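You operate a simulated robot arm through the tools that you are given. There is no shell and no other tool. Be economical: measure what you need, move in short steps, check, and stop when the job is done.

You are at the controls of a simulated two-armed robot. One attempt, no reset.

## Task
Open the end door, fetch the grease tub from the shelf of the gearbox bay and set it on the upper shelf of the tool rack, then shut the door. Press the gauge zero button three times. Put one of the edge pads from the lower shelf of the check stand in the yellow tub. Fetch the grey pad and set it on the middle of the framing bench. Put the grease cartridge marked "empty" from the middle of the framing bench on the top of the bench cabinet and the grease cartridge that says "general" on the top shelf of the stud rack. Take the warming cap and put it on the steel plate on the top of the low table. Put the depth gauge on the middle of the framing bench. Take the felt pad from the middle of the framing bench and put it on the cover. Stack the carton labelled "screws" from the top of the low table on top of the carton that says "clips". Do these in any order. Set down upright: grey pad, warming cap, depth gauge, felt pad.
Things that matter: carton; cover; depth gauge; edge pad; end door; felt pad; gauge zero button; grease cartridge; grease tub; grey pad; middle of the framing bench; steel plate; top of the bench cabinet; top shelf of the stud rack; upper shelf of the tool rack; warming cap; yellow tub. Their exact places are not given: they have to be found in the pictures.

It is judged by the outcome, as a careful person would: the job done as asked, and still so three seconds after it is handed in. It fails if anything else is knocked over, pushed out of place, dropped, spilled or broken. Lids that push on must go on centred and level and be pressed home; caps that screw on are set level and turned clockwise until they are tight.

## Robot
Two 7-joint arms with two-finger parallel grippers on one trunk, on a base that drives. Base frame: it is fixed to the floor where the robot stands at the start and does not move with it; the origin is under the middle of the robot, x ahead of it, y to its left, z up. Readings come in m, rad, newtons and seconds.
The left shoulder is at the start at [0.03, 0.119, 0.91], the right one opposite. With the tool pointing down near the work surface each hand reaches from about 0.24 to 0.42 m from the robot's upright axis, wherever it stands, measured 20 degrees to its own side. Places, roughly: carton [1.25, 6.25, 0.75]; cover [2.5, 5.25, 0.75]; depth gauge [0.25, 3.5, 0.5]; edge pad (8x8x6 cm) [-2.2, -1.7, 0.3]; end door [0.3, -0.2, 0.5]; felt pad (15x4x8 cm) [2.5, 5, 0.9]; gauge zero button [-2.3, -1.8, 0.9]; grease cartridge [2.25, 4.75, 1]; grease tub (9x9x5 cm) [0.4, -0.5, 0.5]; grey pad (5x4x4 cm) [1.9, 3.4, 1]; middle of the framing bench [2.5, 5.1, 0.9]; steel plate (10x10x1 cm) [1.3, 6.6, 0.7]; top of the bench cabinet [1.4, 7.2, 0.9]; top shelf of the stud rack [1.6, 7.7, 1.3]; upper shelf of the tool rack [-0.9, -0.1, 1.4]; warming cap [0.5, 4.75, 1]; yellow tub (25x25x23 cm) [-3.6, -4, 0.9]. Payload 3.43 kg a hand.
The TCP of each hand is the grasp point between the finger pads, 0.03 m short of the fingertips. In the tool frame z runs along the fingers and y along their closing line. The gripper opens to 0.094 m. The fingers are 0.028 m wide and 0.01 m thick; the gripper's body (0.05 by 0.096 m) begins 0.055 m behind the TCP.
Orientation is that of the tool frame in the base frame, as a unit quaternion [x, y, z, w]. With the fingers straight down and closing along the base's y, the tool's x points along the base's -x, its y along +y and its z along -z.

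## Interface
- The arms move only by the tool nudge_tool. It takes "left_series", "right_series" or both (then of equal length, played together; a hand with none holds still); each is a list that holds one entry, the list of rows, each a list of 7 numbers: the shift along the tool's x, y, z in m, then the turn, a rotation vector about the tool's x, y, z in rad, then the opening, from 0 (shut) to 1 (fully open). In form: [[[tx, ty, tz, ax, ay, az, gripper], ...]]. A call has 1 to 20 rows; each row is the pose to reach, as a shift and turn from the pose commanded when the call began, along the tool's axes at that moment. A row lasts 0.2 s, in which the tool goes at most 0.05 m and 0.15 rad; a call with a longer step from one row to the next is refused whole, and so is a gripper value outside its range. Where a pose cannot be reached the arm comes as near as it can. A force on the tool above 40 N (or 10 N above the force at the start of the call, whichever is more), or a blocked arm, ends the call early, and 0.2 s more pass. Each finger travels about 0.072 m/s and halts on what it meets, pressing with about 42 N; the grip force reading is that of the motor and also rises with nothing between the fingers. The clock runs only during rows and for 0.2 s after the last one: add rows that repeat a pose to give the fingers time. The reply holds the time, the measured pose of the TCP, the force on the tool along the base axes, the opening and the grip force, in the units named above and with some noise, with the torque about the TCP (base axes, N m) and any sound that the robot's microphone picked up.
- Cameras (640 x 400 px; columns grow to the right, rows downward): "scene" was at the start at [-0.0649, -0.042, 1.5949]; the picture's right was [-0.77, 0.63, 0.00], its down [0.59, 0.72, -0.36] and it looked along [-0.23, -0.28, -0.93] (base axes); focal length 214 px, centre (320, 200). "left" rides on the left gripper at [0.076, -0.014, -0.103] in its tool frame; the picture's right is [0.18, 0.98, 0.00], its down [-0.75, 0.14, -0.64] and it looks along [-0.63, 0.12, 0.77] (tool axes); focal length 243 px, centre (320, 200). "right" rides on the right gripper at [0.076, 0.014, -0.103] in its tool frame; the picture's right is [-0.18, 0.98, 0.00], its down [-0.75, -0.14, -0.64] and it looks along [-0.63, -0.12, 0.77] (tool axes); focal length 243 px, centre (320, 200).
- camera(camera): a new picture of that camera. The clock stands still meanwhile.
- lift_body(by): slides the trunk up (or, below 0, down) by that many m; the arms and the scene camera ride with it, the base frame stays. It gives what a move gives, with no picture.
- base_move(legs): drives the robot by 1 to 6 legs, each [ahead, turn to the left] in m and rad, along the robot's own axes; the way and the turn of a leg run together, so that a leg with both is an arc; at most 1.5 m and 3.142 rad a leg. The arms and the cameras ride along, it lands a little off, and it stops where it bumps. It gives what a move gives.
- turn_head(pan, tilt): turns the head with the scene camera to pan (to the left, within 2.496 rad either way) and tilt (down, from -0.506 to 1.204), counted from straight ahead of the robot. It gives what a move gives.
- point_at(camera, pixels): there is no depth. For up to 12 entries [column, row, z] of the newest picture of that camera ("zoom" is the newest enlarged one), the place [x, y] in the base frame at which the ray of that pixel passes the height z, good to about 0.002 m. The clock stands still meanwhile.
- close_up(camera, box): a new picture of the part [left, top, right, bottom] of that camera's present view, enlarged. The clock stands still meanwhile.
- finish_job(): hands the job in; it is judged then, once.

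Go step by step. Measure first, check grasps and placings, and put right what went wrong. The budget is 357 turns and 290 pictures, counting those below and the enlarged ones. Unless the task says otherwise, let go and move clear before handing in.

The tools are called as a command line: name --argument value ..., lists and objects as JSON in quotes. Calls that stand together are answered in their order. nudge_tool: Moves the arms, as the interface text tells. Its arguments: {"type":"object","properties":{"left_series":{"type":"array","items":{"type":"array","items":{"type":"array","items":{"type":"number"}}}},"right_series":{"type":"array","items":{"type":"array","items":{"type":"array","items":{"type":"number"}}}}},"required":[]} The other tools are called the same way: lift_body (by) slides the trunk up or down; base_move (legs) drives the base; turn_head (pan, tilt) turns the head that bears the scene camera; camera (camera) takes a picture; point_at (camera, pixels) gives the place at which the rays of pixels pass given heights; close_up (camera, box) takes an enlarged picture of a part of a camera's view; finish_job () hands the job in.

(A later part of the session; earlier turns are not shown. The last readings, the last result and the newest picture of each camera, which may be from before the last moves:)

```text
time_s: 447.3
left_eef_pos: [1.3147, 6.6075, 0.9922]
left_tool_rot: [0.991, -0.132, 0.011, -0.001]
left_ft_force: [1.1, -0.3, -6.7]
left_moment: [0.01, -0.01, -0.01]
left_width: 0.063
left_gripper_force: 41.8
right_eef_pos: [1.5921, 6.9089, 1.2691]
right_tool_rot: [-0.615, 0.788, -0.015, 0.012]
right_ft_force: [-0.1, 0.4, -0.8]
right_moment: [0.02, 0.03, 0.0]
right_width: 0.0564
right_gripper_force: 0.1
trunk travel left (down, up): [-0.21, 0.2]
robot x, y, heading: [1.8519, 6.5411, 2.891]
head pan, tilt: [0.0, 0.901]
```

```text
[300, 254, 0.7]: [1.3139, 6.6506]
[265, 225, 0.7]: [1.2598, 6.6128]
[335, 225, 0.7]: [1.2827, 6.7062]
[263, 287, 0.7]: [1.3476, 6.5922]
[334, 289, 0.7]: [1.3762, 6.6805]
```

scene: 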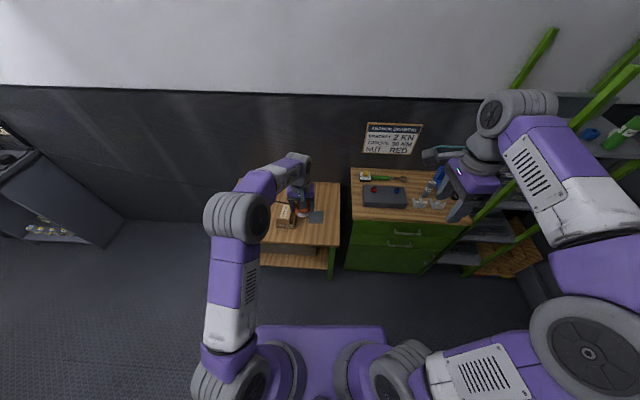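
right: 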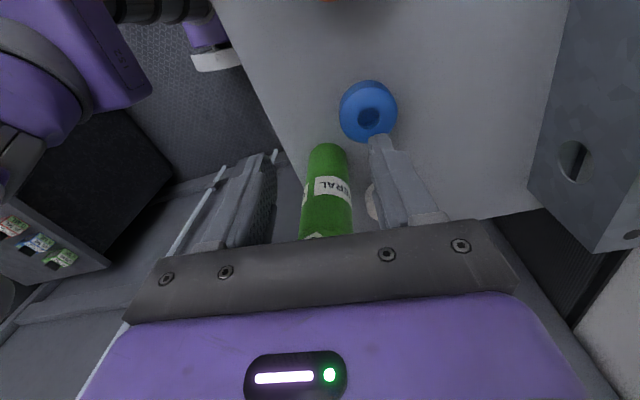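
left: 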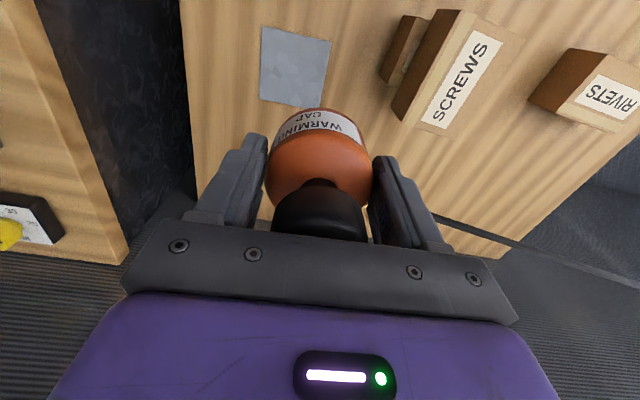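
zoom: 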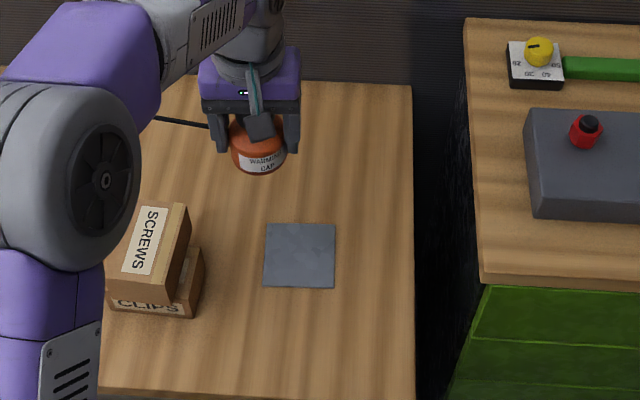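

Plate centre ≈(1.316,6.647). I move over it and lower to z≈0.80.

nudge_tool --left_series '[[[-0.009, -0.038, 0, 0, 0, 0, 0], [-0.009, -0.038, 0.045, 0, 0, 0, 0], [-0.009, -0.038, 0.09, 0, 0, 0, 0], [-0.009, -0.038, 0.135, 0, 0, 0, 0], [-0.009, -0.038, 0.18, 0, 0, 0, 0]]]'

camera --camera "left"

close_up --camera "scene" --box '[240, 170, 400, 280]'

```text
time_s: 448.5
left_eef_pos: [1.32, 6.6475, 0.8133]
left_tool_rot: [0.991, -0.131, 0.01, -0.001]
left_ft_force: [-0.4, -0.4, -5.9]
left_moment: [-0.01, -0.05, -0.01]
left_width: 0.0632
left_gripper_force: 42.5
right_eef_pos: [1.5906, 6.9092, 1.2687]
right_tool_rot: [-0.616, 0.788, -0.015, 0.012]
right_ft_force: [-0.7, 0.4, 0.2]
right_moment: [-0.05, 0.0, 0.01]
right_width: 0.0565
right_gripper_force: 0.1
trunk travel left (down, up): [-0.21, 0.2]
robot x, y, heading: [1.8503, 6.5396, 2.893]
head pan, tilt: [0.0, 0.901]
```

```text
100 pictures are left
```

left: 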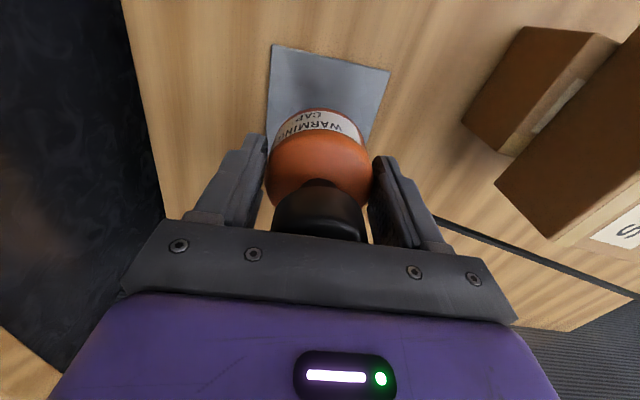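

```text
3.64 times, centred on (320, 225) of scene
```

zoom: 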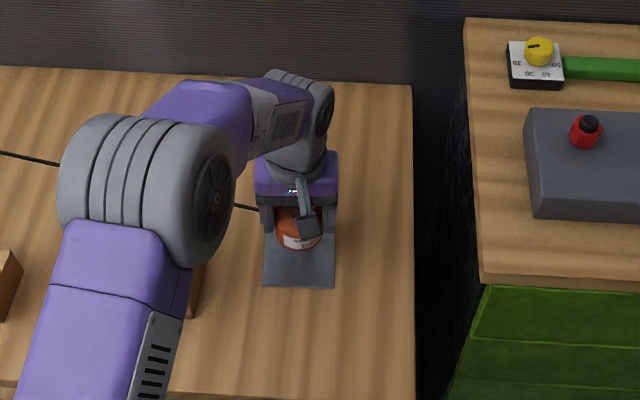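

The cap is over the plate. I lower in 5 mm steps.

nudge_tool --left_series '[[[0, 0, 0.015, 0, 0, 0, 0], [0, 0, 0.03, 0, 0, 0, 0], [0, 0, 0.036, 0, 0, 0, 0], [0, 0, 0.042, 0, 0, 0, 0], [0, 0, 0.048, 0, 0, 0, 0], [0, 0, 0.054, 0, 0, 0, 0], [0, 0, 0.06, 0, 0, 0, 0], [0, 0, 0.066, 0, 0, 0, 0], [0, 0, 0.072, 0, 0, 0, 0], [0, 0, 0.078, 0, 0, 0, 0]]]'

```text
time_s: 450.5
left_eef_pos: [1.3169, 6.6478, 0.7482]
left_tool_rot: [0.991, -0.131, 0.003, -0.003]
left_ft_force: [4.6, -4.1, 13.9]
left_moment: [-0.4, -0.17, 0.06]
left_width: 0.062
left_gripper_force: 42.4
right_eef_pos: [1.594, 6.9083, 1.2692]
right_tool_rot: [-0.616, 0.788, -0.014, 0.011]
right_ft_force: [0.3, 0.0, 0.0]
right_moment: [-0.01, -0.03, -0.03]
right_width: 0.0564
right_gripper_force: 0.0
trunk travel left (down, up): [-0.21, 0.2]
robot x, y, heading: [1.8505, 6.5391, 2.894]
head pan, tilt: [0.0, 0.901]
stopped in row 9 (left hand): the force on the tool passed its limit at 46 N (the readings are from after the stop); the commanded pose is now the measured one
```

Contact. Relieve 3 mm, release and rise.

nudge_tool --left_series '[[[0, 0, -0.003, 0, 0, 0, 0], [0, 0, -0.003, 0, 0, 0, 0.8], [0, 0, -0.003, 0, 0, 0, 0.95], [0, 0, -0.003, 0, 0, 0, 0.95], [0, 0, -0.04, 0, 0, 0, 0.95], [0, 0, -0.085, 0, 0, 0, 0.95], [0, 0, -0.13, 0, 0, 0, 0.95], [0, 0, -0.175, 0, 0, 0, 1]]]'

camera --camera "left"

```text
time_s: 452.3
left_eef_pos: [1.3156, 6.6492, 0.9247]
left_tool_rot: [0.991, -0.131, 0.003, -0.003]
left_ft_force: [-0.3, 0.7, 0.4]
left_moment: [-0.03, 0.0, 0.04]
left_width: 0.0942
left_gripper_force: 0.0
right_eef_pos: [1.592, 6.9084, 1.2696]
right_tool_rot: [-0.615, 0.788, -0.014, 0.011]
right_ft_force: [-0.2, -0.4, 0.0]
right_moment: [-0.02, -0.03, -0.02]
right_width: 0.0562
right_gripper_force: 0.1
trunk travel left (down, up): [-0.21, 0.2]
robot x, y, heading: [1.8538, 6.5384, 2.895]
head pan, tilt: [0.0, 0.901]
```

```text
98 pictures are left
```

left: 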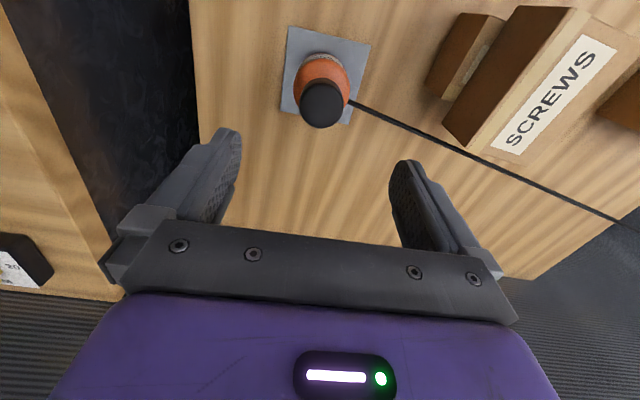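

The cap stands upright on the plate. Next the depth gauge on the left cart. Raise, back off, drive along.

lift_body --by 0.2

base_move --legs '[[-0.28, 0], [0, 1.5], [1.5, 0], [1.5, 0], [0, -1.57]]'

camera --camera "scene"

```text
time_s: 454.4
left_eef_pos: [1.3167, 6.6488, 1.1238]
left_tool_rot: [0.991, -0.132, 0.004, -0.003]
left_ft_force: [-0.5, -0.2, -0.6]
left_moment: [0.04, 0.02, -0.01]
left_width: 0.0939
left_gripper_force: 0.1
right_eef_pos: [1.5932, 6.9091, 1.468]
right_tool_rot: [-0.616, 0.788, -0.015, 0.011]
right_ft_force: [-0.3, 0.2, -0.4]
right_moment: [-0.01, 0.0, 0.02]
right_width: 0.0564
right_gripper_force: 0.2
trunk travel left (down, up): [-0.41, 0.0]
robot x, y, heading: [1.8516, 6.5423, 2.891]
head pan, tilt: [0.0, 0.901]
```

```text
time_s: 478.0
left_eef_pos: [0.8151, 3.7015, 1.1232]
left_tool_rot: [0.992, -0.129, 0.004, -0.003]
left_ft_force: [0.1, 0.3, 0.4]
left_moment: [0.01, -0.02, -0.01]
left_width: 0.0939
left_gripper_force: 0.1
right_eef_pos: [1.0894, 3.9625, 1.469]
right_tool_rot: [-0.617, 0.787, -0.015, 0.01]
right_ft_force: [-0.3, 0.3, -0.3]
right_moment: [0.0, 0.0, 0.02]
right_width: 0.0565
right_gripper_force: 0.0
trunk travel left (down, up): [-0.41, 0.0]
robot x, y, heading: [1.3501, 3.5933, 2.894]
head pan, tilt: [0.0, 0.901]
```

```text
97 pictures are left
```

scene: 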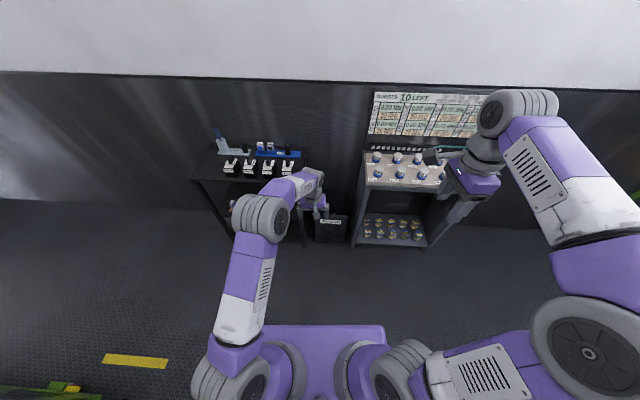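

I bring the left hand back to a side posture, lower the trunk and turn that tool forward.

nudge_tool --left_series '[[[0.03, 0.034, -0.015, 0, 0, 0, 1], [0.06, 0.068, -0.03, 0, 0, 0, 1], [0.09, 0.102, -0.045, 0, 0, 0, 1], [0.12, 0.136, -0.06, 0, 0, 0, 1], [0.15, 0.17, -0.075, 0, 0, 0, 1], [0.18, 0.204, -0.09, 0, 0, 0, 1], [0.21, 0.238, -0.105, 0, 0, 0, 1], [0.24, 0.272, -0.12, 0, 0, 0, 1], [0.27, 0.306, -0.135, 0, 0, 0, 1], [0.28, 0.34, -0.15, 0, 0, 0, 1]]]'

lift_body --by -0.36

nudge_tool --left_series '[[[0, 0, 0.0, 0, -0.14, 0, 1], [0, 0, 0, 0, -0.28, 0, 1], [0, 0, 0, 0, -0.42, 0, 1], [0, 0, 0, 0, -0.56, 0, 1], [0, 0, 0, 0, -0.7, 0, 1], [0, 0, 0.02, 0, -0.84, 0, 1], [0, 0, 0.04, 0, -0.98, 0, 1], [0, 0, 0.06, 0, -1.12, 0, 1], [0, 0, 0.08, 0, -1.26, 0, 1], [0, 0, 0.1, 0, -1.4, 0, 1], [0, 0, 0.12, 0, -1.54, 0, 1]]]'

turn_head --pan 0.45 --tilt 0.8

camera --camera "scene"

```text
time_s: 480.2
left_eef_pos: [0.9988, 3.2984, 1.2744]
left_tool_rot: [0.992, -0.129, 0.005, -0.004]
left_ft_force: [0.4, 0.8, 0.0]
left_moment: [0.02, -0.01, -0.01]
left_width: 0.0941
left_gripper_force: 0.1
right_eef_pos: [1.0884, 3.9632, 1.4682]
right_tool_rot: [-0.618, 0.786, -0.014, 0.011]
right_ft_force: [-0.1, 0.5, 0.4]
right_moment: [-0.01, -0.02, 0.02]
right_width: 0.0564
right_gripper_force: 0.0
trunk travel left (down, up): [-0.41, 0.0]
robot x, y, heading: [1.3525, 3.5927, 2.894]
head pan, tilt: [0.0, 0.901]
```

```text
time_s: 483.7
left_eef_pos: [0.9997, 3.2973, 0.9142]
left_tool_rot: [0.992, -0.129, 0.004, -0.003]
left_ft_force: [-0.6, 0.1, 0.1]
left_moment: [0.01, 0.0, 0.01]
left_width: 0.094
left_gripper_force: 0.0
right_eef_pos: [1.0904, 3.9625, 1.1084]
right_tool_rot: [-0.618, 0.786, -0.015, 0.012]
right_ft_force: [0.5, -0.6, 0.7]
right_moment: [-0.02, 0.01, 0.01]
right_width: 0.0563
right_gripper_force: 0.0
trunk travel left (down, up): [-0.05, 0.36]
robot x, y, heading: [1.3508, 3.5965, 2.897]
head pan, tilt: [0.0, 0.901]
```

```text
time_s: 486.1
left_eef_pos: [0.9805, 3.2898, 0.7933]
left_tool_rot: [0.741, -0.092, -0.66, -0.083]
left_ft_force: [-0.7, 0.7, 0.5]
left_moment: [-0.05, -0.01, -0.02]
left_width: 0.0938
left_gripper_force: 0.1
left hand out of reach, approached as far as the arm can: row 6, 7, 8, 9, 10, 11
right_eef_pos: [1.0746, 3.9671, 1.1035]
right_tool_rot: [-0.619, 0.785, -0.022, 0.015]
right_ft_force: [0.8, 0.4, 0.8]
right_moment: [0.02, 0.01, -0.01]
right_width: 0.0564
right_gripper_force: 0.0
trunk travel left (down, up): [-0.05, 0.36]
robot x, y, heading: [1.3476, 3.5949, 2.899]
head pan, tilt: [0.0, 0.901]
```

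```text
time_s: 487.0
left_eef_pos: [0.9806, 3.2894, 0.7929]
left_tool_rot: [0.741, -0.09, -0.661, -0.083]
left_ft_force: [0.4, 0.2, 0.5]
left_moment: [-0.01, -0.02, 0.01]
left_width: 0.0941
left_gripper_force: 0.1
right_eef_pos: [1.0759, 3.9689, 1.1021]
right_tool_rot: [-0.617, 0.786, -0.021, 0.016]
right_ft_force: [-0.1, -0.4, -0.7]
right_moment: [0.0, -0.05, 0.01]
right_width: 0.0565
right_gripper_force: 0.1
trunk travel left (down, up): [-0.05, 0.36]
robot x, y, heading: [1.3506, 3.596, 2.891]
head pan, tilt: [0.45, 0.799]
```

```text
96 pictures are left
```

scene: 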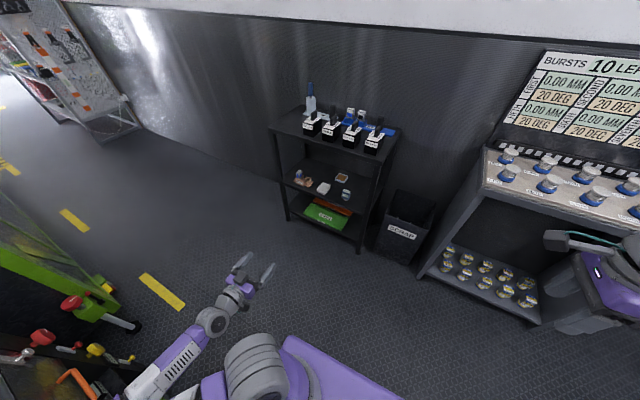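

close_up --camera "scene" --box '[270, 150, 400, 240]'

point_at --camera "zoom" --pixels '[[370, 225, 0.5], [370, 225, 0.45], [372, 185, 0.55], [372, 185, 0.5], [85, 175, 0.5], [480, 300, 0.5], [270, 190, 0.5], [30, 10, 0.9], [540, 60, 0.9]]'

```text
4.44 times, centred on (335, 195) of scene
```

zoom: 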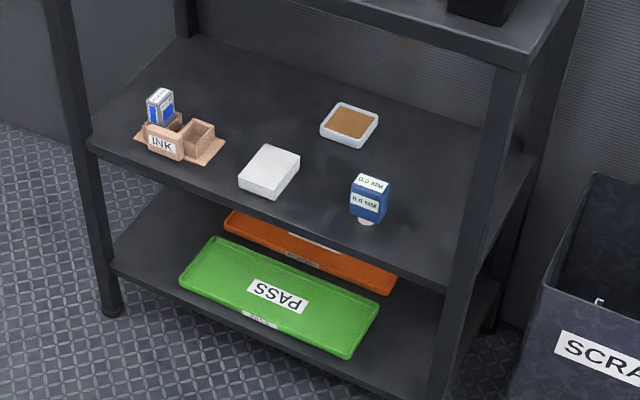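

```text
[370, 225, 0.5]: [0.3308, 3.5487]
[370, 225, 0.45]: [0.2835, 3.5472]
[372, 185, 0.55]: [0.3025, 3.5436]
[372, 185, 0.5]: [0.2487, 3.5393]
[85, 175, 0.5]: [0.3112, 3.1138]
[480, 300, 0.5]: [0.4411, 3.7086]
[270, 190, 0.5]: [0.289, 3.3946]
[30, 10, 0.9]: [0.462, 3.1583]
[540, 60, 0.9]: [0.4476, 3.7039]
```

The depth gauge is the blue block at zoom (370,205). I look with the left camera to triangulate.

camera --camera "left"

```text
94 pictures are left
```

left: 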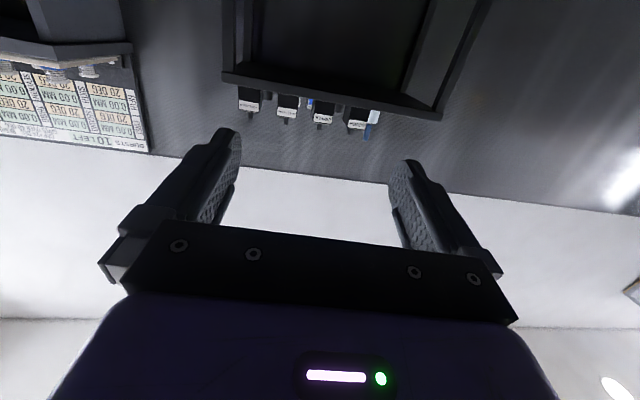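

nudge_tool --left_series '[[[0.045, -0.012, 0, 0, 0, 0, 1], [0.09, -0.024, 0, 0, 0, 0, 1], [0.135, -0.036, 0, 0, 0, 0, 1], [0.18, -0.048, 0, 0, 0, 0, 1], [0.22, -0.065, 0, 0, 0, 0, 1]]]'

base_move --legs '[[0.33, 0]]'

camera --camera "left"

camera --camera "scene"

```text
time_s: 488.2
left_eef_pos: [1.0251, 3.3235, 0.6095]
left_tool_rot: [0.737, -0.085, -0.666, -0.079]
left_ft_force: [-0.9, 1.1, -0.2]
left_moment: [0.0, 0.0, 0.02]
left_width: 0.0941
left_gripper_force: 0.1
left hand out of reach, approached as far as the arm can: row 5
right_eef_pos: [1.0901, 3.9631, 1.109]
right_tool_rot: [-0.618, 0.786, -0.015, 0.012]
right_ft_force: [0.0, -0.3, 0.2]
right_moment: [-0.02, 0.02, 0.0]
right_width: 0.0564
right_gripper_force: 0.0
trunk travel left (down, up): [-0.05, 0.36]
robot x, y, heading: [1.3508, 3.5937, 2.899]
head pan, tilt: [0.45, 0.799]
```

```text
time_s: 490.3
left_eef_pos: [0.7088, 3.4018, 0.6088]
left_tool_rot: [0.736, -0.086, -0.667, -0.081]
left_ft_force: [-0.2, -0.3, 0.2]
left_moment: [-0.02, -0.02, 0.01]
left_width: 0.0941
left_gripper_force: 0.1
right_eef_pos: [0.7726, 4.042, 1.1098]
right_tool_rot: [-0.619, 0.785, -0.014, 0.012]
right_ft_force: [0.0, -0.5, -0.8]
right_moment: [-0.02, -0.03, -0.02]
right_width: 0.0563
right_gripper_force: 0.1
trunk travel left (down, up): [-0.05, 0.36]
robot x, y, heading: [1.0301, 3.6749, 2.903]
head pan, tilt: [0.45, 0.799]
```

```text
93 pictures are left
```

left: 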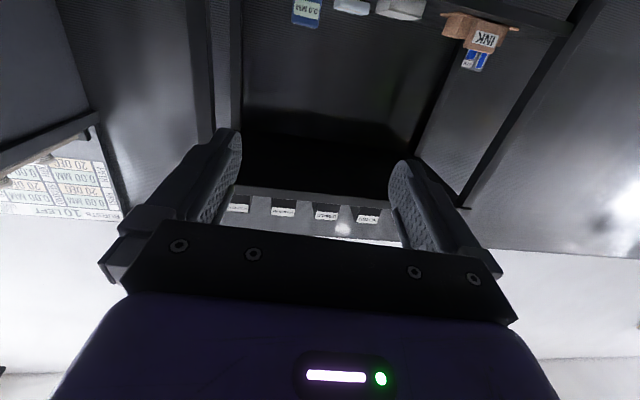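

```text
92 pictures are left
```

scene: 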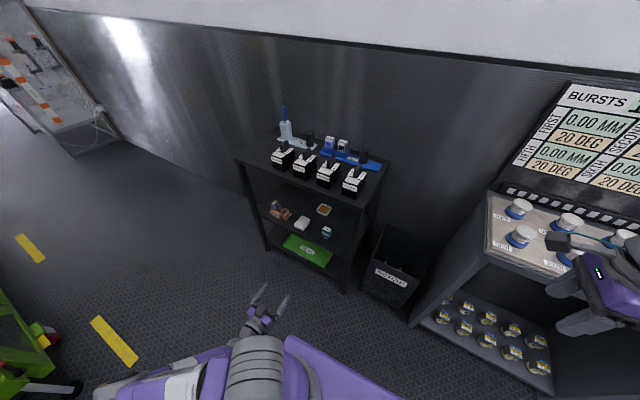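

close_up --camera "scene" --box '[260, 180, 380, 270]'

point_at --camera "left" --pixels '[[307, 8, 0.55], [307, 8, 0.5], [307, 8, 0.45], [298, 25, 0.55], [320, 25, 0.55]]'

```text
4.44 times, centred on (320, 225) of scene
```

zoom: 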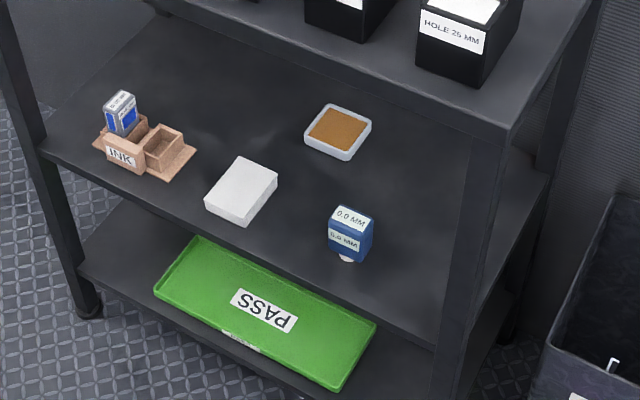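

```text
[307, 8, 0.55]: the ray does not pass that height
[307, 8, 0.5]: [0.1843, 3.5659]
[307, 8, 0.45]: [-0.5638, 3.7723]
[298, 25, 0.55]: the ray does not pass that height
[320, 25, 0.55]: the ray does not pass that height
```

point_at --camera "zoom" --pixels '[[350, 212, 0.53], [350, 240, 0.5], [347, 260, 0.46], [347, 260, 0.48], [40, 155, 0.46], [435, 348, 0.46], [330, 220, 0.53], [373, 222, 0.53]]'

```text
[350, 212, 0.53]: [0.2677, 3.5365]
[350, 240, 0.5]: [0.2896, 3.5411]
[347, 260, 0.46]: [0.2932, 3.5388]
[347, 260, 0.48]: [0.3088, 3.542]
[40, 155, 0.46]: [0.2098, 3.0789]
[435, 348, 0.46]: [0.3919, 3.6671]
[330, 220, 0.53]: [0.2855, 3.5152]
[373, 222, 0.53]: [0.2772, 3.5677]
```

Gauge centre ≈(0.273,3.546), z 0.465–0.54. I align the left hand (5 cm down, 4 cm right), raise the right hand for clearance, and drive 0.22 ahead.

nudge_tool --left_series '[[[0.02, -0.015, 0, 0, 0, 0, 1], [0.04, -0.03, 0, 0, 0, 0, 1], [0.05, -0.038, 0, 0, 0, 0, 1]]]' --right_series '[[[0, 0, -0.03, 0, 0, 0, 0.6], [0, 0, -0.06, 0, 0, 0, 0.6], [0, 0, -0.09, 0, 0, 0, 0.6]]]'

base_move --legs '[[0.2, 0]]'

camera --camera "left"

close_up --camera "scene" --box '[240, 190, 400, 310]'

```text
time_s: 491.1
left_eef_pos: [0.7086, 3.4016, 0.6093]
left_tool_rot: [0.736, -0.085, -0.667, -0.08]
left_ft_force: [0.2, 0.1, -0.4]
left_moment: [0.02, 0.0, 0.02]
left_width: 0.0943
left_gripper_force: 0.1
left hand out of reach, approached as far as the arm can: row 1, 2, 3
right_eef_pos: [0.7672, 4.0431, 1.1776]
right_tool_rot: [-0.619, 0.785, -0.014, 0.011]
right_ft_force: [0.3, 0.1, 0.5]
right_moment: [0.03, 0.02, -0.02]
right_width: 0.0564
right_gripper_force: 0.1
right hand out of reach, approached as far as the arm can: row 3
trunk travel left (down, up): [-0.05, 0.36]
robot x, y, heading: [1.0332, 3.6748, 2.897]
head pan, tilt: [0.45, 0.799]
```

```text
time_s: 492.7
left_eef_pos: [0.5199, 3.4469, 0.6087]
left_tool_rot: [0.736, -0.086, -0.666, -0.081]
left_ft_force: [-0.7, 0.0, -0.3]
left_moment: [-0.03, 0.02, -0.02]
left_width: 0.094
left_gripper_force: 0.2
right_eef_pos: [0.5773, 4.0888, 1.178]
right_tool_rot: [-0.618, 0.786, -0.014, 0.012]
right_ft_force: [-0.3, -0.4, 0.2]
right_moment: [-0.01, -0.04, 0.01]
right_width: 0.0564
right_gripper_force: 0.2
trunk travel left (down, up): [-0.05, 0.36]
robot x, y, heading: [0.8438, 3.7214, 2.896]
head pan, tilt: [0.45, 0.799]
```

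```text
90 pictures are left
```

left: 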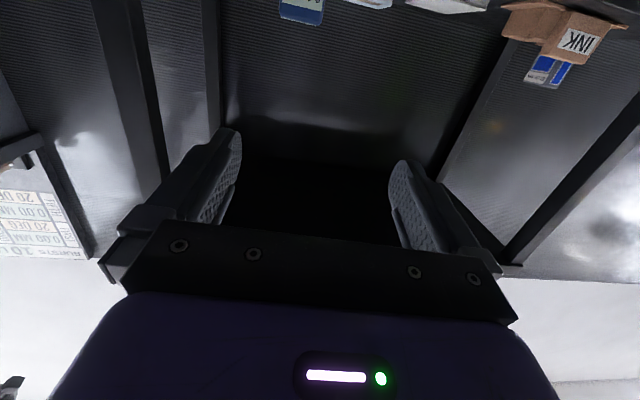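

```text
3.33 times, centred on (320, 250) of scene
```

zoom: 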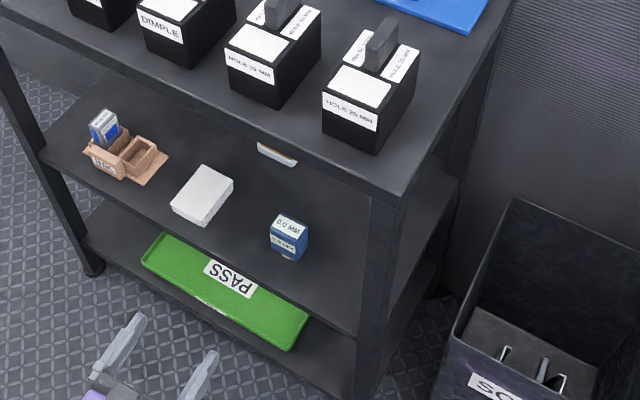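

The arm is at its low limit; I lower the trunk 5 cm and then move ahead along the tool.

lift_body --by -0.05

nudge_tool --left_series '[[[0.0, -0.01, 0.035, 0, 0, 0, 1], [0.005, -0.02, 0.07, 0, 0, 0, 1], [0.01, -0.03, 0.105, 0, 0, 0, 1], [0.0187, -0.039, 0.14, 0, 0, 0, 1]]]'

camera --camera "left"

close_up --camera "scene" --box '[240, 190, 400, 310]'

```text
time_s: 493.6
left_eef_pos: [0.5196, 3.4488, 0.5591]
left_tool_rot: [0.737, -0.086, -0.666, -0.08]
left_ft_force: [0.1, 0.6, -0.2]
left_moment: [0.02, -0.04, 0.02]
left_width: 0.0937
left_gripper_force: 0.1
right_eef_pos: [0.5779, 4.088, 1.127]
right_tool_rot: [-0.618, 0.786, -0.015, 0.01]
right_ft_force: [-0.7, 0.0, 0.7]
right_moment: [0.0, -0.01, -0.01]
right_width: 0.0564
right_gripper_force: 0.0
trunk travel left (down, up): [0.0, 0.41]
robot x, y, heading: [0.8453, 3.7175, 2.898]
head pan, tilt: [0.45, 0.799]
```

```text
time_s: 494.6
left_eef_pos: [0.3837, 3.5037, 0.5574]
left_tool_rot: [0.737, -0.086, -0.666, -0.08]
left_ft_force: [-0.1, 0.0, 0.3]
left_moment: [0.02, -0.05, -0.02]
left_width: 0.094
left_gripper_force: 0.2
left hand out of reach, approached as far as the arm can: row 1, 2, 3, 4
right_eef_pos: [0.5789, 4.0882, 1.1273]
right_tool_rot: [-0.618, 0.786, -0.015, 0.012]
right_ft_force: [-0.3, -0.1, 0.3]
right_moment: [0.01, 0.0, 0.0]
right_width: 0.0566
right_gripper_force: 0.1
trunk travel left (down, up): [0.0, 0.41]
robot x, y, heading: [0.8425, 3.7229, 2.898]
head pan, tilt: [0.45, 0.799]
```

```text
88 pictures are left
```

left: 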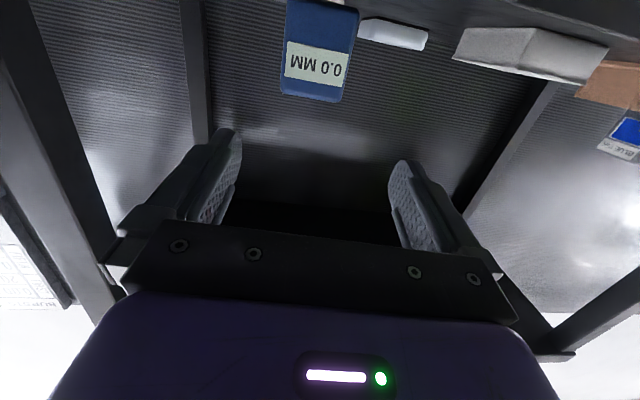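

```text
3.33 times, centred on (320, 250) of scene
```

zoom: 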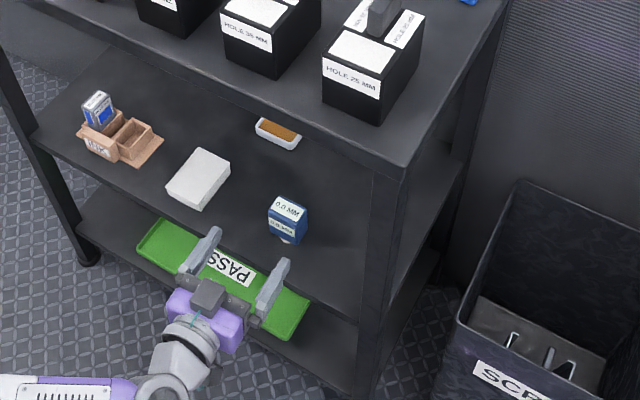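

The gauge is centred (col ≈320), front face 0.122 m ahead and 3 cm lower. I pitch the tool down 0.35 so the hand can get lower, then advance.

nudge_tool --left_series '[[[0, -0.001, 0.01, 0, 0.1, 0, 1], [0, -0.002, 0.02, 0, 0.2, 0, 1], [0.0, -0.003, 0.03, 0, 0.3, 0, 1], [0.015, -0.005, 0.04, 0, 0.35, 0, 1], [0.033, -0.0056, 0.05, 0, 0.35, 0, 1]]]'

camera --camera "left"

```text
time_s: 495.8
left_eef_pos: [0.341, 3.519, 0.5184]
left_tool_rot: [0.841, -0.098, -0.528, -0.064]
left_ft_force: [0.1, 0.0, 0.7]
left_moment: [0.01, 0.03, -0.02]
left_width: 0.094
left_gripper_force: 0.0
right_eef_pos: [0.5793, 4.0878, 1.1277]
right_tool_rot: [-0.618, 0.786, -0.014, 0.011]
right_ft_force: [-0.1, -0.1, -0.2]
right_moment: [0.03, 0.0, -0.03]
right_width: 0.0562
right_gripper_force: 0.1
trunk travel left (down, up): [0.0, 0.41]
robot x, y, heading: [0.8439, 3.7201, 2.904]
head pan, tilt: [0.45, 0.799]
```

```text
86 pictures are left
```

left: 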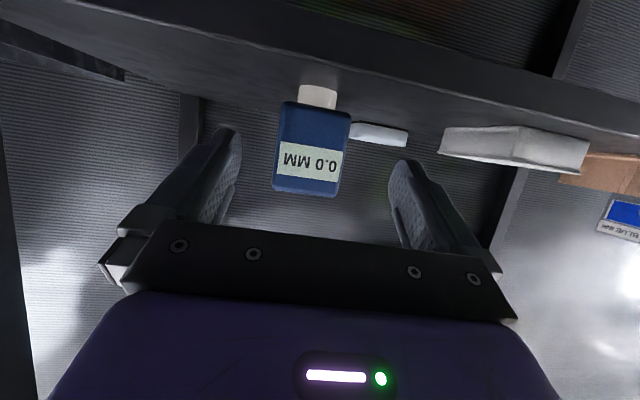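

Now only 0.08 m to go. I advance level and close.

nudge_tool --left_series '[[[-0.009, -0.002, 0.026, 0, 0, 0, 1], [-0.018, -0.004, 0.052, 0, 0, 0, 1], [-0.026, -0.004, 0.077, 0, 0, 0, 1], [-0.026, -0.004, 0.077, 0, 0, 0, 0.5], [-0.026, -0.004, 0.077, 0, 0, 0, 0], [-0.026, -0.004, 0.077, 0, 0, 0, 0], [-0.026, -0.004, 0.077, 0, 0, 0, 0]]]'

camera --camera "left"

```text
time_s: 497.4
left_eef_pos: [0.2662, 3.5418, 0.5073]
left_tool_rot: [0.841, -0.099, -0.528, -0.065]
left_ft_force: [-1.4, 0.2, 1.5]
left_moment: [-0.03, -0.04, -0.03]
left_width: 0.0539
left_gripper_force: 41.8
right_eef_pos: [0.5779, 4.0889, 1.1282]
right_tool_rot: [-0.618, 0.786, -0.014, 0.012]
right_ft_force: [-0.2, 0.4, 0.0]
right_moment: [0.02, -0.02, -0.02]
right_width: 0.0566
right_gripper_force: 0.0
trunk travel left (down, up): [0.0, 0.41]
robot x, y, heading: [0.8471, 3.7238, 2.897]
head pan, tilt: [0.45, 0.799]
```

```text
85 pictures are left
```

left: 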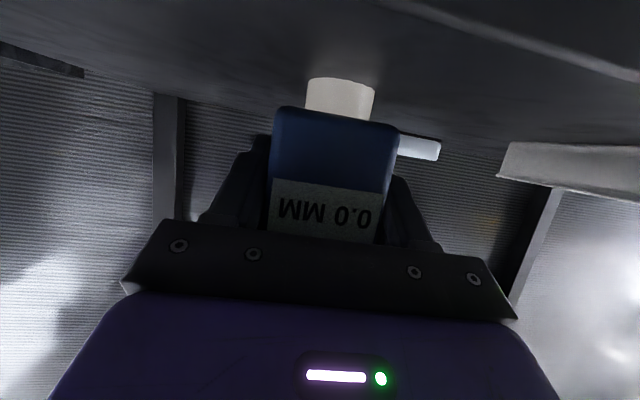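

Gripped (5.4 cm). Lift 2 cm and retreat level.

nudge_tool --left_series '[[[-0.01, 0, -0.005, 0, 0, 0, 0], [-0.018, 0, -0.009, 0, 0, 0, 0], [0.0015, 0, -0.049, 0, 0, 0, 0], [0.021, 0, -0.09, 0, 0, 0, 0], [0.04, 0, -0.13, 0, 0, 0, 0], [0.06, 0, -0.171, 0, 0, 0, 0]]]'

base_move --legs '[[-0.3, 0]]'

camera --camera "left"

```text
time_s: 498.8
left_eef_pos: [0.4422, 3.4991, 0.5286]
left_tool_rot: [0.841, -0.099, -0.528, -0.064]
left_ft_force: [1.2, -1.2, -1.3]
left_moment: [0.0, 0.04, -0.02]
left_width: 0.0538
left_gripper_force: 42.3
right_eef_pos: [0.5773, 4.0888, 1.1281]
right_tool_rot: [-0.618, 0.786, -0.015, 0.012]
right_ft_force: [-0.6, 0.6, -0.3]
right_moment: [-0.01, 0.03, 0.03]
right_width: 0.0564
right_gripper_force: 0.0
trunk travel left (down, up): [0.0, 0.41]
robot x, y, heading: [0.8465, 3.7176, 2.899]
head pan, tilt: [0.45, 0.799]
```

```text
time_s: 500.9
left_eef_pos: [0.7361, 3.4253, 0.5272]
left_tool_rot: [0.841, -0.098, -0.528, -0.064]
left_ft_force: [0.9, 0.1, -1.5]
left_moment: [0.03, 0.0, 0.04]
left_width: 0.0541
left_gripper_force: 42.0
right_eef_pos: [0.8726, 4.0173, 1.1272]
right_tool_rot: [-0.619, 0.785, -0.014, 0.011]
right_ft_force: [0.4, 0.7, -0.5]
right_moment: [0.0, 0.05, 0.04]
right_width: 0.0562
right_gripper_force: 0.0
trunk travel left (down, up): [0.0, 0.41]
robot x, y, heading: [1.1417, 3.6484, 2.899]
head pan, tilt: [0.45, 0.799]
```

```text
84 pictures are left
```

left: 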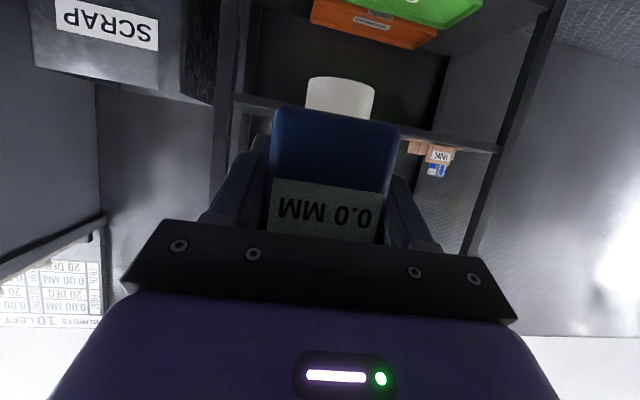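

Held level. I raise the trunk 0.4 and the hand 0.12, then drive to the framing bench.

lift_body --by 0.4

nudge_tool --left_series '[[[-0.036, 0, -0.017, 0, 0, 0, 0], [-0.072, 0, -0.035, 0, 0, 0, 0], [-0.108, 0, -0.052, 0, 0, 0, 0], [-0.144, 0, -0.069, 0, 0, 0, 0]]]'

base_move --legs '[[0, -1.62], [1.3, 0], [0, -1.57]]'

turn_head --pan 0.2 --tilt 1.0

camera --camera "scene"

```text
time_s: 504.7
left_eef_pos: [0.7367, 3.4256, 0.9273]
left_tool_rot: [0.841, -0.098, -0.528, -0.064]
left_ft_force: [-0.2, 0.4, -1.6]
left_moment: [0.0, 0.01, -0.02]
left_width: 0.0538
left_gripper_force: 41.9
right_eef_pos: [0.8727, 4.0161, 1.5281]
right_tool_rot: [-0.618, 0.786, -0.015, 0.011]
right_ft_force: [0.8, 0.0, -0.2]
right_moment: [0.01, 0.01, -0.02]
right_width: 0.0564
right_gripper_force: 0.1
trunk travel left (down, up): [-0.4, 0.01]
robot x, y, heading: [1.1418, 3.6482, 2.898]
head pan, tilt: [0.45, 0.799]
```

```text
time_s: 505.7
left_eef_pos: [0.7113, 3.411, 1.0716]
left_tool_rot: [0.841, -0.099, -0.528, -0.065]
left_ft_force: [-0.1, 0.6, -1.6]
left_moment: [0.0, 0.0, -0.02]
left_width: 0.0538
left_gripper_force: 42.2
left hand out of reach, approached as far as the arm can: row 3, 4
right_eef_pos: [0.8717, 4.0155, 1.5284]
right_tool_rot: [-0.618, 0.786, -0.015, 0.012]
right_ft_force: [-0.8, 0.1, 0.4]
right_moment: [0.02, -0.02, -0.01]
right_width: 0.0563
right_gripper_force: 0.1
trunk travel left (down, up): [-0.4, 0.01]
robot x, y, heading: [1.1384, 3.645, 2.898]
head pan, tilt: [0.45, 0.799]
```

```text
time_s: 520.1
left_eef_pos: [1.9709, 5.0955, 1.071]
left_tool_rot: [0.133, 0.836, -0.086, 0.524]
left_ft_force: [0.3, -0.6, -1.4]
left_moment: [-0.02, -0.04, 0.01]
left_width: 0.054
left_gripper_force: 42.4
right_eef_pos: [1.7619, 4.5069, 1.5275]
right_tool_rot: [0.81, 0.586, -0.01, -0.015]
right_ft_force: [0.5, 0.5, -0.1]
right_moment: [0.02, 0.02, 0.02]
right_width: 0.0562
right_gripper_force: 0.1
trunk travel left (down, up): [-0.4, 0.01]
robot x, y, heading: [1.5262, 4.8948, -0.324]
head pan, tilt: [0.45, 0.799]
```

```text
time_s: 520.9
left_eef_pos: [1.9712, 5.0969, 1.0698]
left_tool_rot: [0.133, 0.836, -0.086, 0.525]
left_ft_force: [0.5, 0.1, -1.7]
left_moment: [-0.05, -0.02, 0.03]
left_width: 0.0537
left_gripper_force: 41.2
right_eef_pos: [1.762, 4.506, 1.5283]
right_tool_rot: [0.81, 0.587, -0.011, -0.014]
right_ft_force: [0.3, -0.2, 0.6]
right_moment: [0.0, -0.01, 0.03]
right_width: 0.0565
right_gripper_force: 0.1
trunk travel left (down, up): [-0.4, 0.01]
robot x, y, heading: [1.5235, 4.8898, -0.327]
head pan, tilt: [0.201, 1.0]
```

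```text
83 pictures are left
```

scene: 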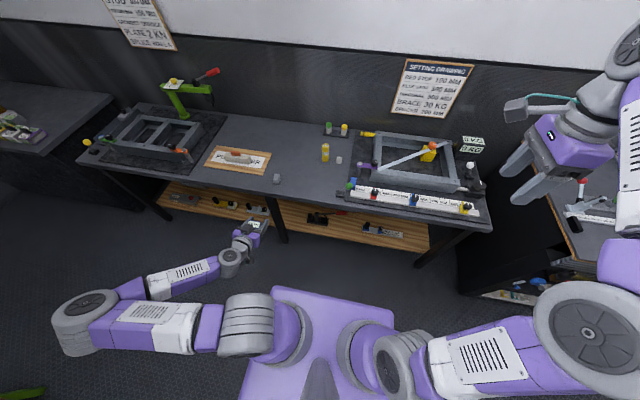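

Felt on cover and grey pad are visible. I drive 0.26 ahead and check with a zoom.

base_move --legs '[[0.26, 0]]'

close_up --camera "scene" --box '[180, 130, 400, 290]'

camera --camera "left"

```text
time_s: 522.8
left_eef_pos: [2.2213, 5.0089, 1.0714]
left_tool_rot: [0.135, 0.836, -0.087, 0.525]
left_ft_force: [0.2, -0.1, -1.8]
left_moment: [-0.02, 0.02, -0.01]
left_width: 0.0539
left_gripper_force: 42.2
right_eef_pos: [2.0075, 4.4195, 1.5281]
right_tool_rot: [0.812, 0.583, -0.011, -0.015]
right_ft_force: [-0.9, 0.2, 0.9]
right_moment: [-0.02, 0.0, 0.0]
right_width: 0.0564
right_gripper_force: 0.1
trunk travel left (down, up): [-0.4, 0.01]
robot x, y, heading: [1.7726, 4.8093, -0.327]
head pan, tilt: [0.201, 1.0]
```

```text
2.50 times, centred on (290, 210) of scene
```

zoom: 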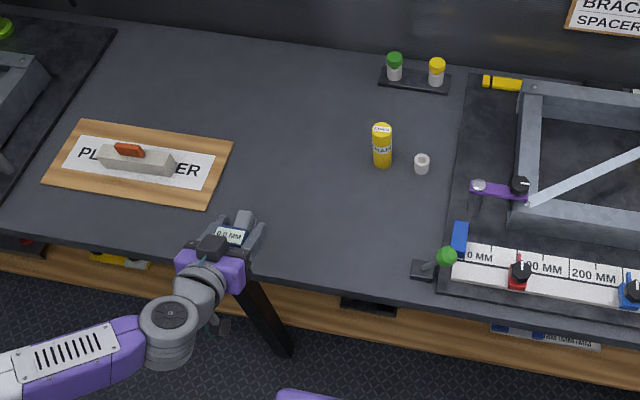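

```text
81 pictures are left
```

left: 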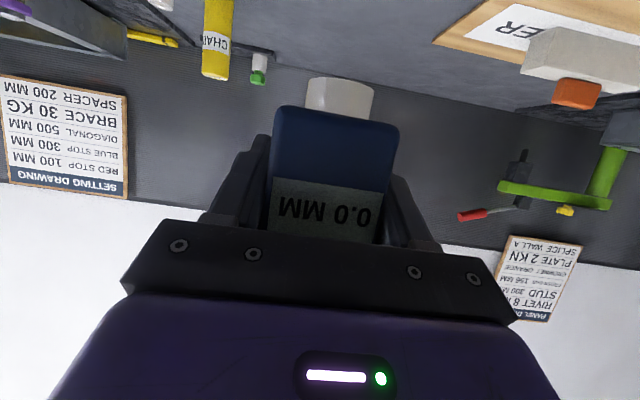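

I shift right 8 cm first (clear of the pad), then forward-down to just above the bench.

nudge_tool --left_series '[[[0, -0.04, 0, 0, 0, 0, 0], [0, -0.08, 0, 0, 0, 0, 0], [0.012, -0.08, 0.032, 0, 0, 0, 0], [0.025, -0.08, 0.064, 0, 0, 0, 0], [0.038, -0.08, 0.096, 0, 0, 0, 0], [0.05, -0.08, 0.127, 0, 0, 0, 0]]]'

close_up --camera "scene" --box '[220, 150, 380, 270]'

```text
time_s: 524.2
left_eef_pos: [2.2825, 4.9027, 0.9696]
left_tool_rot: [0.136, 0.836, -0.088, 0.525]
left_ft_force: [0.3, -0.2, -2.1]
left_moment: [-0.01, -0.04, 0.01]
left_width: 0.054
left_gripper_force: 42.6
left hand out of reach, approached as far as the arm can: row 1, 2, 3
right_eef_pos: [2.0075, 4.4202, 1.5273]
right_tool_rot: [0.812, 0.584, -0.011, -0.015]
right_ft_force: [0.2, 0.6, -0.3]
right_moment: [-0.01, 0.04, -0.03]
right_width: 0.0565
right_gripper_force: 0.0
trunk travel left (down, up): [-0.4, 0.01]
robot x, y, heading: [1.7757, 4.809, -0.335]
head pan, tilt: [0.201, 1.0]
```

```text
3.33 times, centred on (300, 210) of scene
```

zoom: 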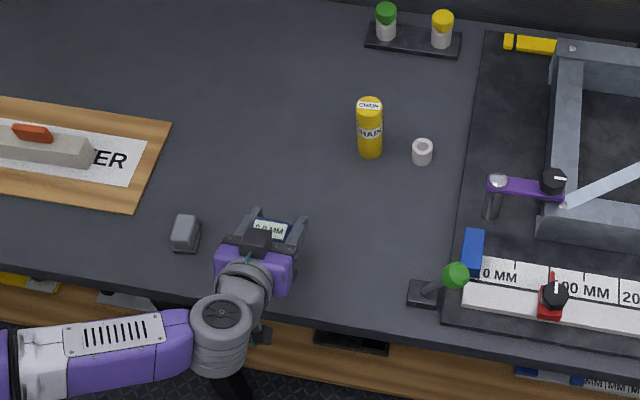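

Good clearance. I lower straight down to contact.

nudge_tool --left_series '[[[0.018, 0, 0.0087, 0, 0, 0, 0], [0.036, 0, 0.0174, 0, 0, 0, 0], [0.0405, 0, 0.0195, 0, 0, 0, 0], [0.045, 0, 0.0217, 0, 0, 0, 0], [0.0495, 0, 0.0239, 0, 0, 0, 0], [0.054, 0, 0.026, 0, 0, 0, 0], [0.0585, 0, 0.028, 0, 0, 0, 0], [0.063, 0, 0.0304, 0, 0, 0, 0]]]'

camera --camera "left"

```text
time_s: 526.0
left_eef_pos: [2.2856, 4.9074, 0.9117]
left_tool_rot: [0.135, 0.836, -0.089, 0.525]
left_ft_force: [0.1, 0.0, -2.0]
left_moment: [-0.02, 0.0, -0.04]
left_width: 0.0539
left_gripper_force: 41.7
left hand out of reach, approached as far as the arm can: row 7, 8
right_eef_pos: [2.0078, 4.4201, 1.5277]
right_tool_rot: [0.812, 0.583, -0.01, -0.015]
right_ft_force: [-0.4, -1.6, -1.1]
right_moment: [-0.03, 0.0, -0.03]
right_width: 0.0563
right_gripper_force: 0.0
trunk travel left (down, up): [-0.4, 0.01]
robot x, y, heading: [1.7735, 4.8109, -0.329]
head pan, tilt: [0.201, 1.0]
```

```text
79 pictures are left
```

left: 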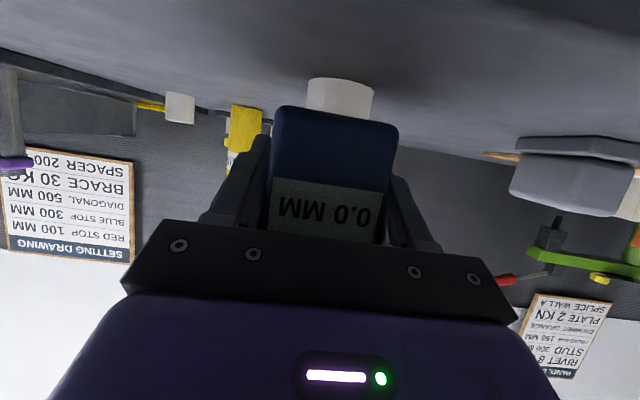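

The arm is at its limit; I lower with the trunk in small amounts.

lift_body --by -0.006

lift_body --by -0.004

```text
time_s: 526.5
left_eef_pos: [2.286, 4.9076, 0.9063]
left_tool_rot: [0.135, 0.834, -0.087, 0.528]
left_ft_force: [-0.6, 1.8, 17.6]
left_moment: [0.3, 0.45, 0.0]
left_width: 0.0539
left_gripper_force: 41.6
right_eef_pos: [2.0071, 4.4187, 1.5224]
right_tool_rot: [0.812, 0.584, -0.011, -0.015]
right_ft_force: [0.5, 0.1, 0.3]
right_moment: [0.0, -0.02, -0.01]
right_width: 0.0564
right_gripper_force: 0.1
trunk travel left (down, up): [-0.394, 0.016]
robot x, y, heading: [1.7746, 4.8067, -0.327]
head pan, tilt: [0.201, 1.0]
```

```text
time_s: 527.0
left_eef_pos: [2.2876, 4.9066, 0.9032]
left_tool_rot: [0.136, 0.834, -0.088, 0.528]
left_ft_force: [1.8, 2.8, 32.1]
left_moment: [0.31, 0.39, -0.05]
left_width: 0.0542
left_gripper_force: 42.1
right_eef_pos: [2.0059, 4.4205, 1.5181]
right_tool_rot: [0.812, 0.584, -0.009, -0.015]
right_ft_force: [-0.2, 0.2, -0.4]
right_moment: [-0.03, 0.02, 0.0]
right_width: 0.0565
right_gripper_force: 0.1
trunk travel left (down, up): [-0.39, 0.02]
robot x, y, heading: [1.7743, 4.8122, -0.329]
head pan, tilt: [0.201, 1.0]
```

Contact. I relieve 5 mm, open, and retreat straight back.

lift_body --by 0.006

nudge_tool --left_series '[[[0, 0, 0, 0, 0, 0, 0.7], [0, 0, 0, 0, 0, 0, 0.9], [0, 0, 0, 0, 0, 0, 0.9], [0.017, 0, -0.036, 0, 0, 0, 0.9], [0.034, 0, -0.072, 0, 0, 0, 0.9], [0.052, 0, -0.108, 0, 0, 0, 0.9]]]'

camera --camera "left"

close_up --camera "scene" --box '[220, 150, 380, 270]'

```text
time_s: 527.6
left_eef_pos: [2.2834, 4.9088, 0.9037]
left_tool_rot: [0.135, 0.838, -0.088, 0.521]
left_ft_force: [0.5, -1.0, -0.1]
left_moment: [-0.02, -0.04, 0.01]
left_width: 0.0539
left_gripper_force: 43.0
right_eef_pos: [2.0088, 4.42, 1.5234]
right_tool_rot: [0.812, 0.583, -0.01, -0.015]
right_ft_force: [-0.1, 0.0, -0.1]
right_moment: [0.0, -0.05, -0.01]
right_width: 0.0565
right_gripper_force: 0.1
trunk travel left (down, up): [-0.396, 0.014]
robot x, y, heading: [1.7725, 4.8138, -0.33]
head pan, tilt: [0.201, 1.0]
```

```text
time_s: 529.0
left_eef_pos: [2.1818, 4.9613, 0.9287]
left_tool_rot: [0.137, 0.836, -0.089, 0.524]
left_ft_force: [-0.2, 1.0, -0.1]
left_moment: [-0.02, 0.02, -0.02]
left_width: 0.0848
left_gripper_force: 0.0
left hand out of reach, approached as far as the arm can: row 4, 5, 6
right_eef_pos: [2.0046, 4.4201, 1.5243]
right_tool_rot: [0.812, 0.584, -0.011, -0.014]
right_ft_force: [-1.0, -0.1, -0.3]
right_moment: [-0.03, -0.03, -0.02]
right_width: 0.0564
right_gripper_force: 0.1
trunk travel left (down, up): [-0.396, 0.014]
robot x, y, heading: [1.7721, 4.8105, -0.333]
head pan, tilt: [0.201, 1.0]
```

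```text
78 pictures are left
```

left: 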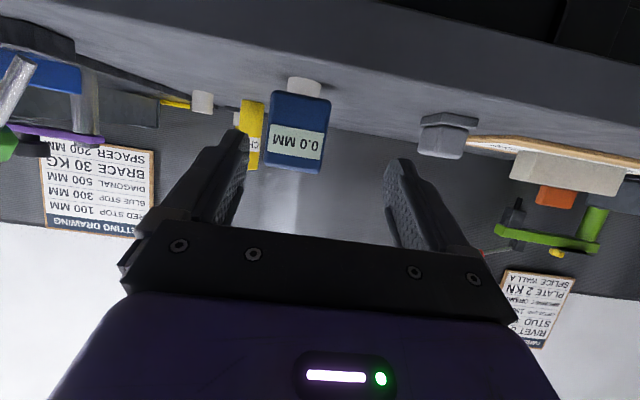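

```text
3.33 times, centred on (300, 210) of scene
```

zoom: 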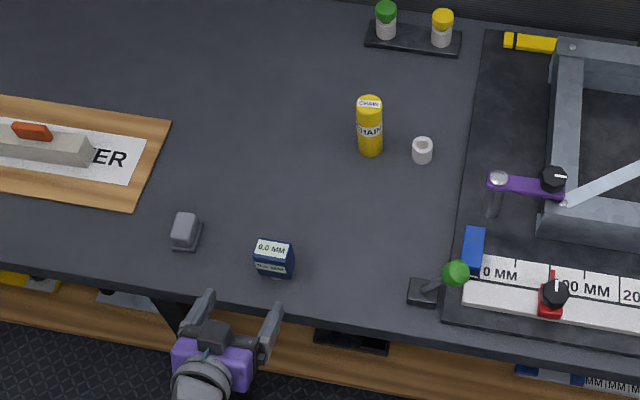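

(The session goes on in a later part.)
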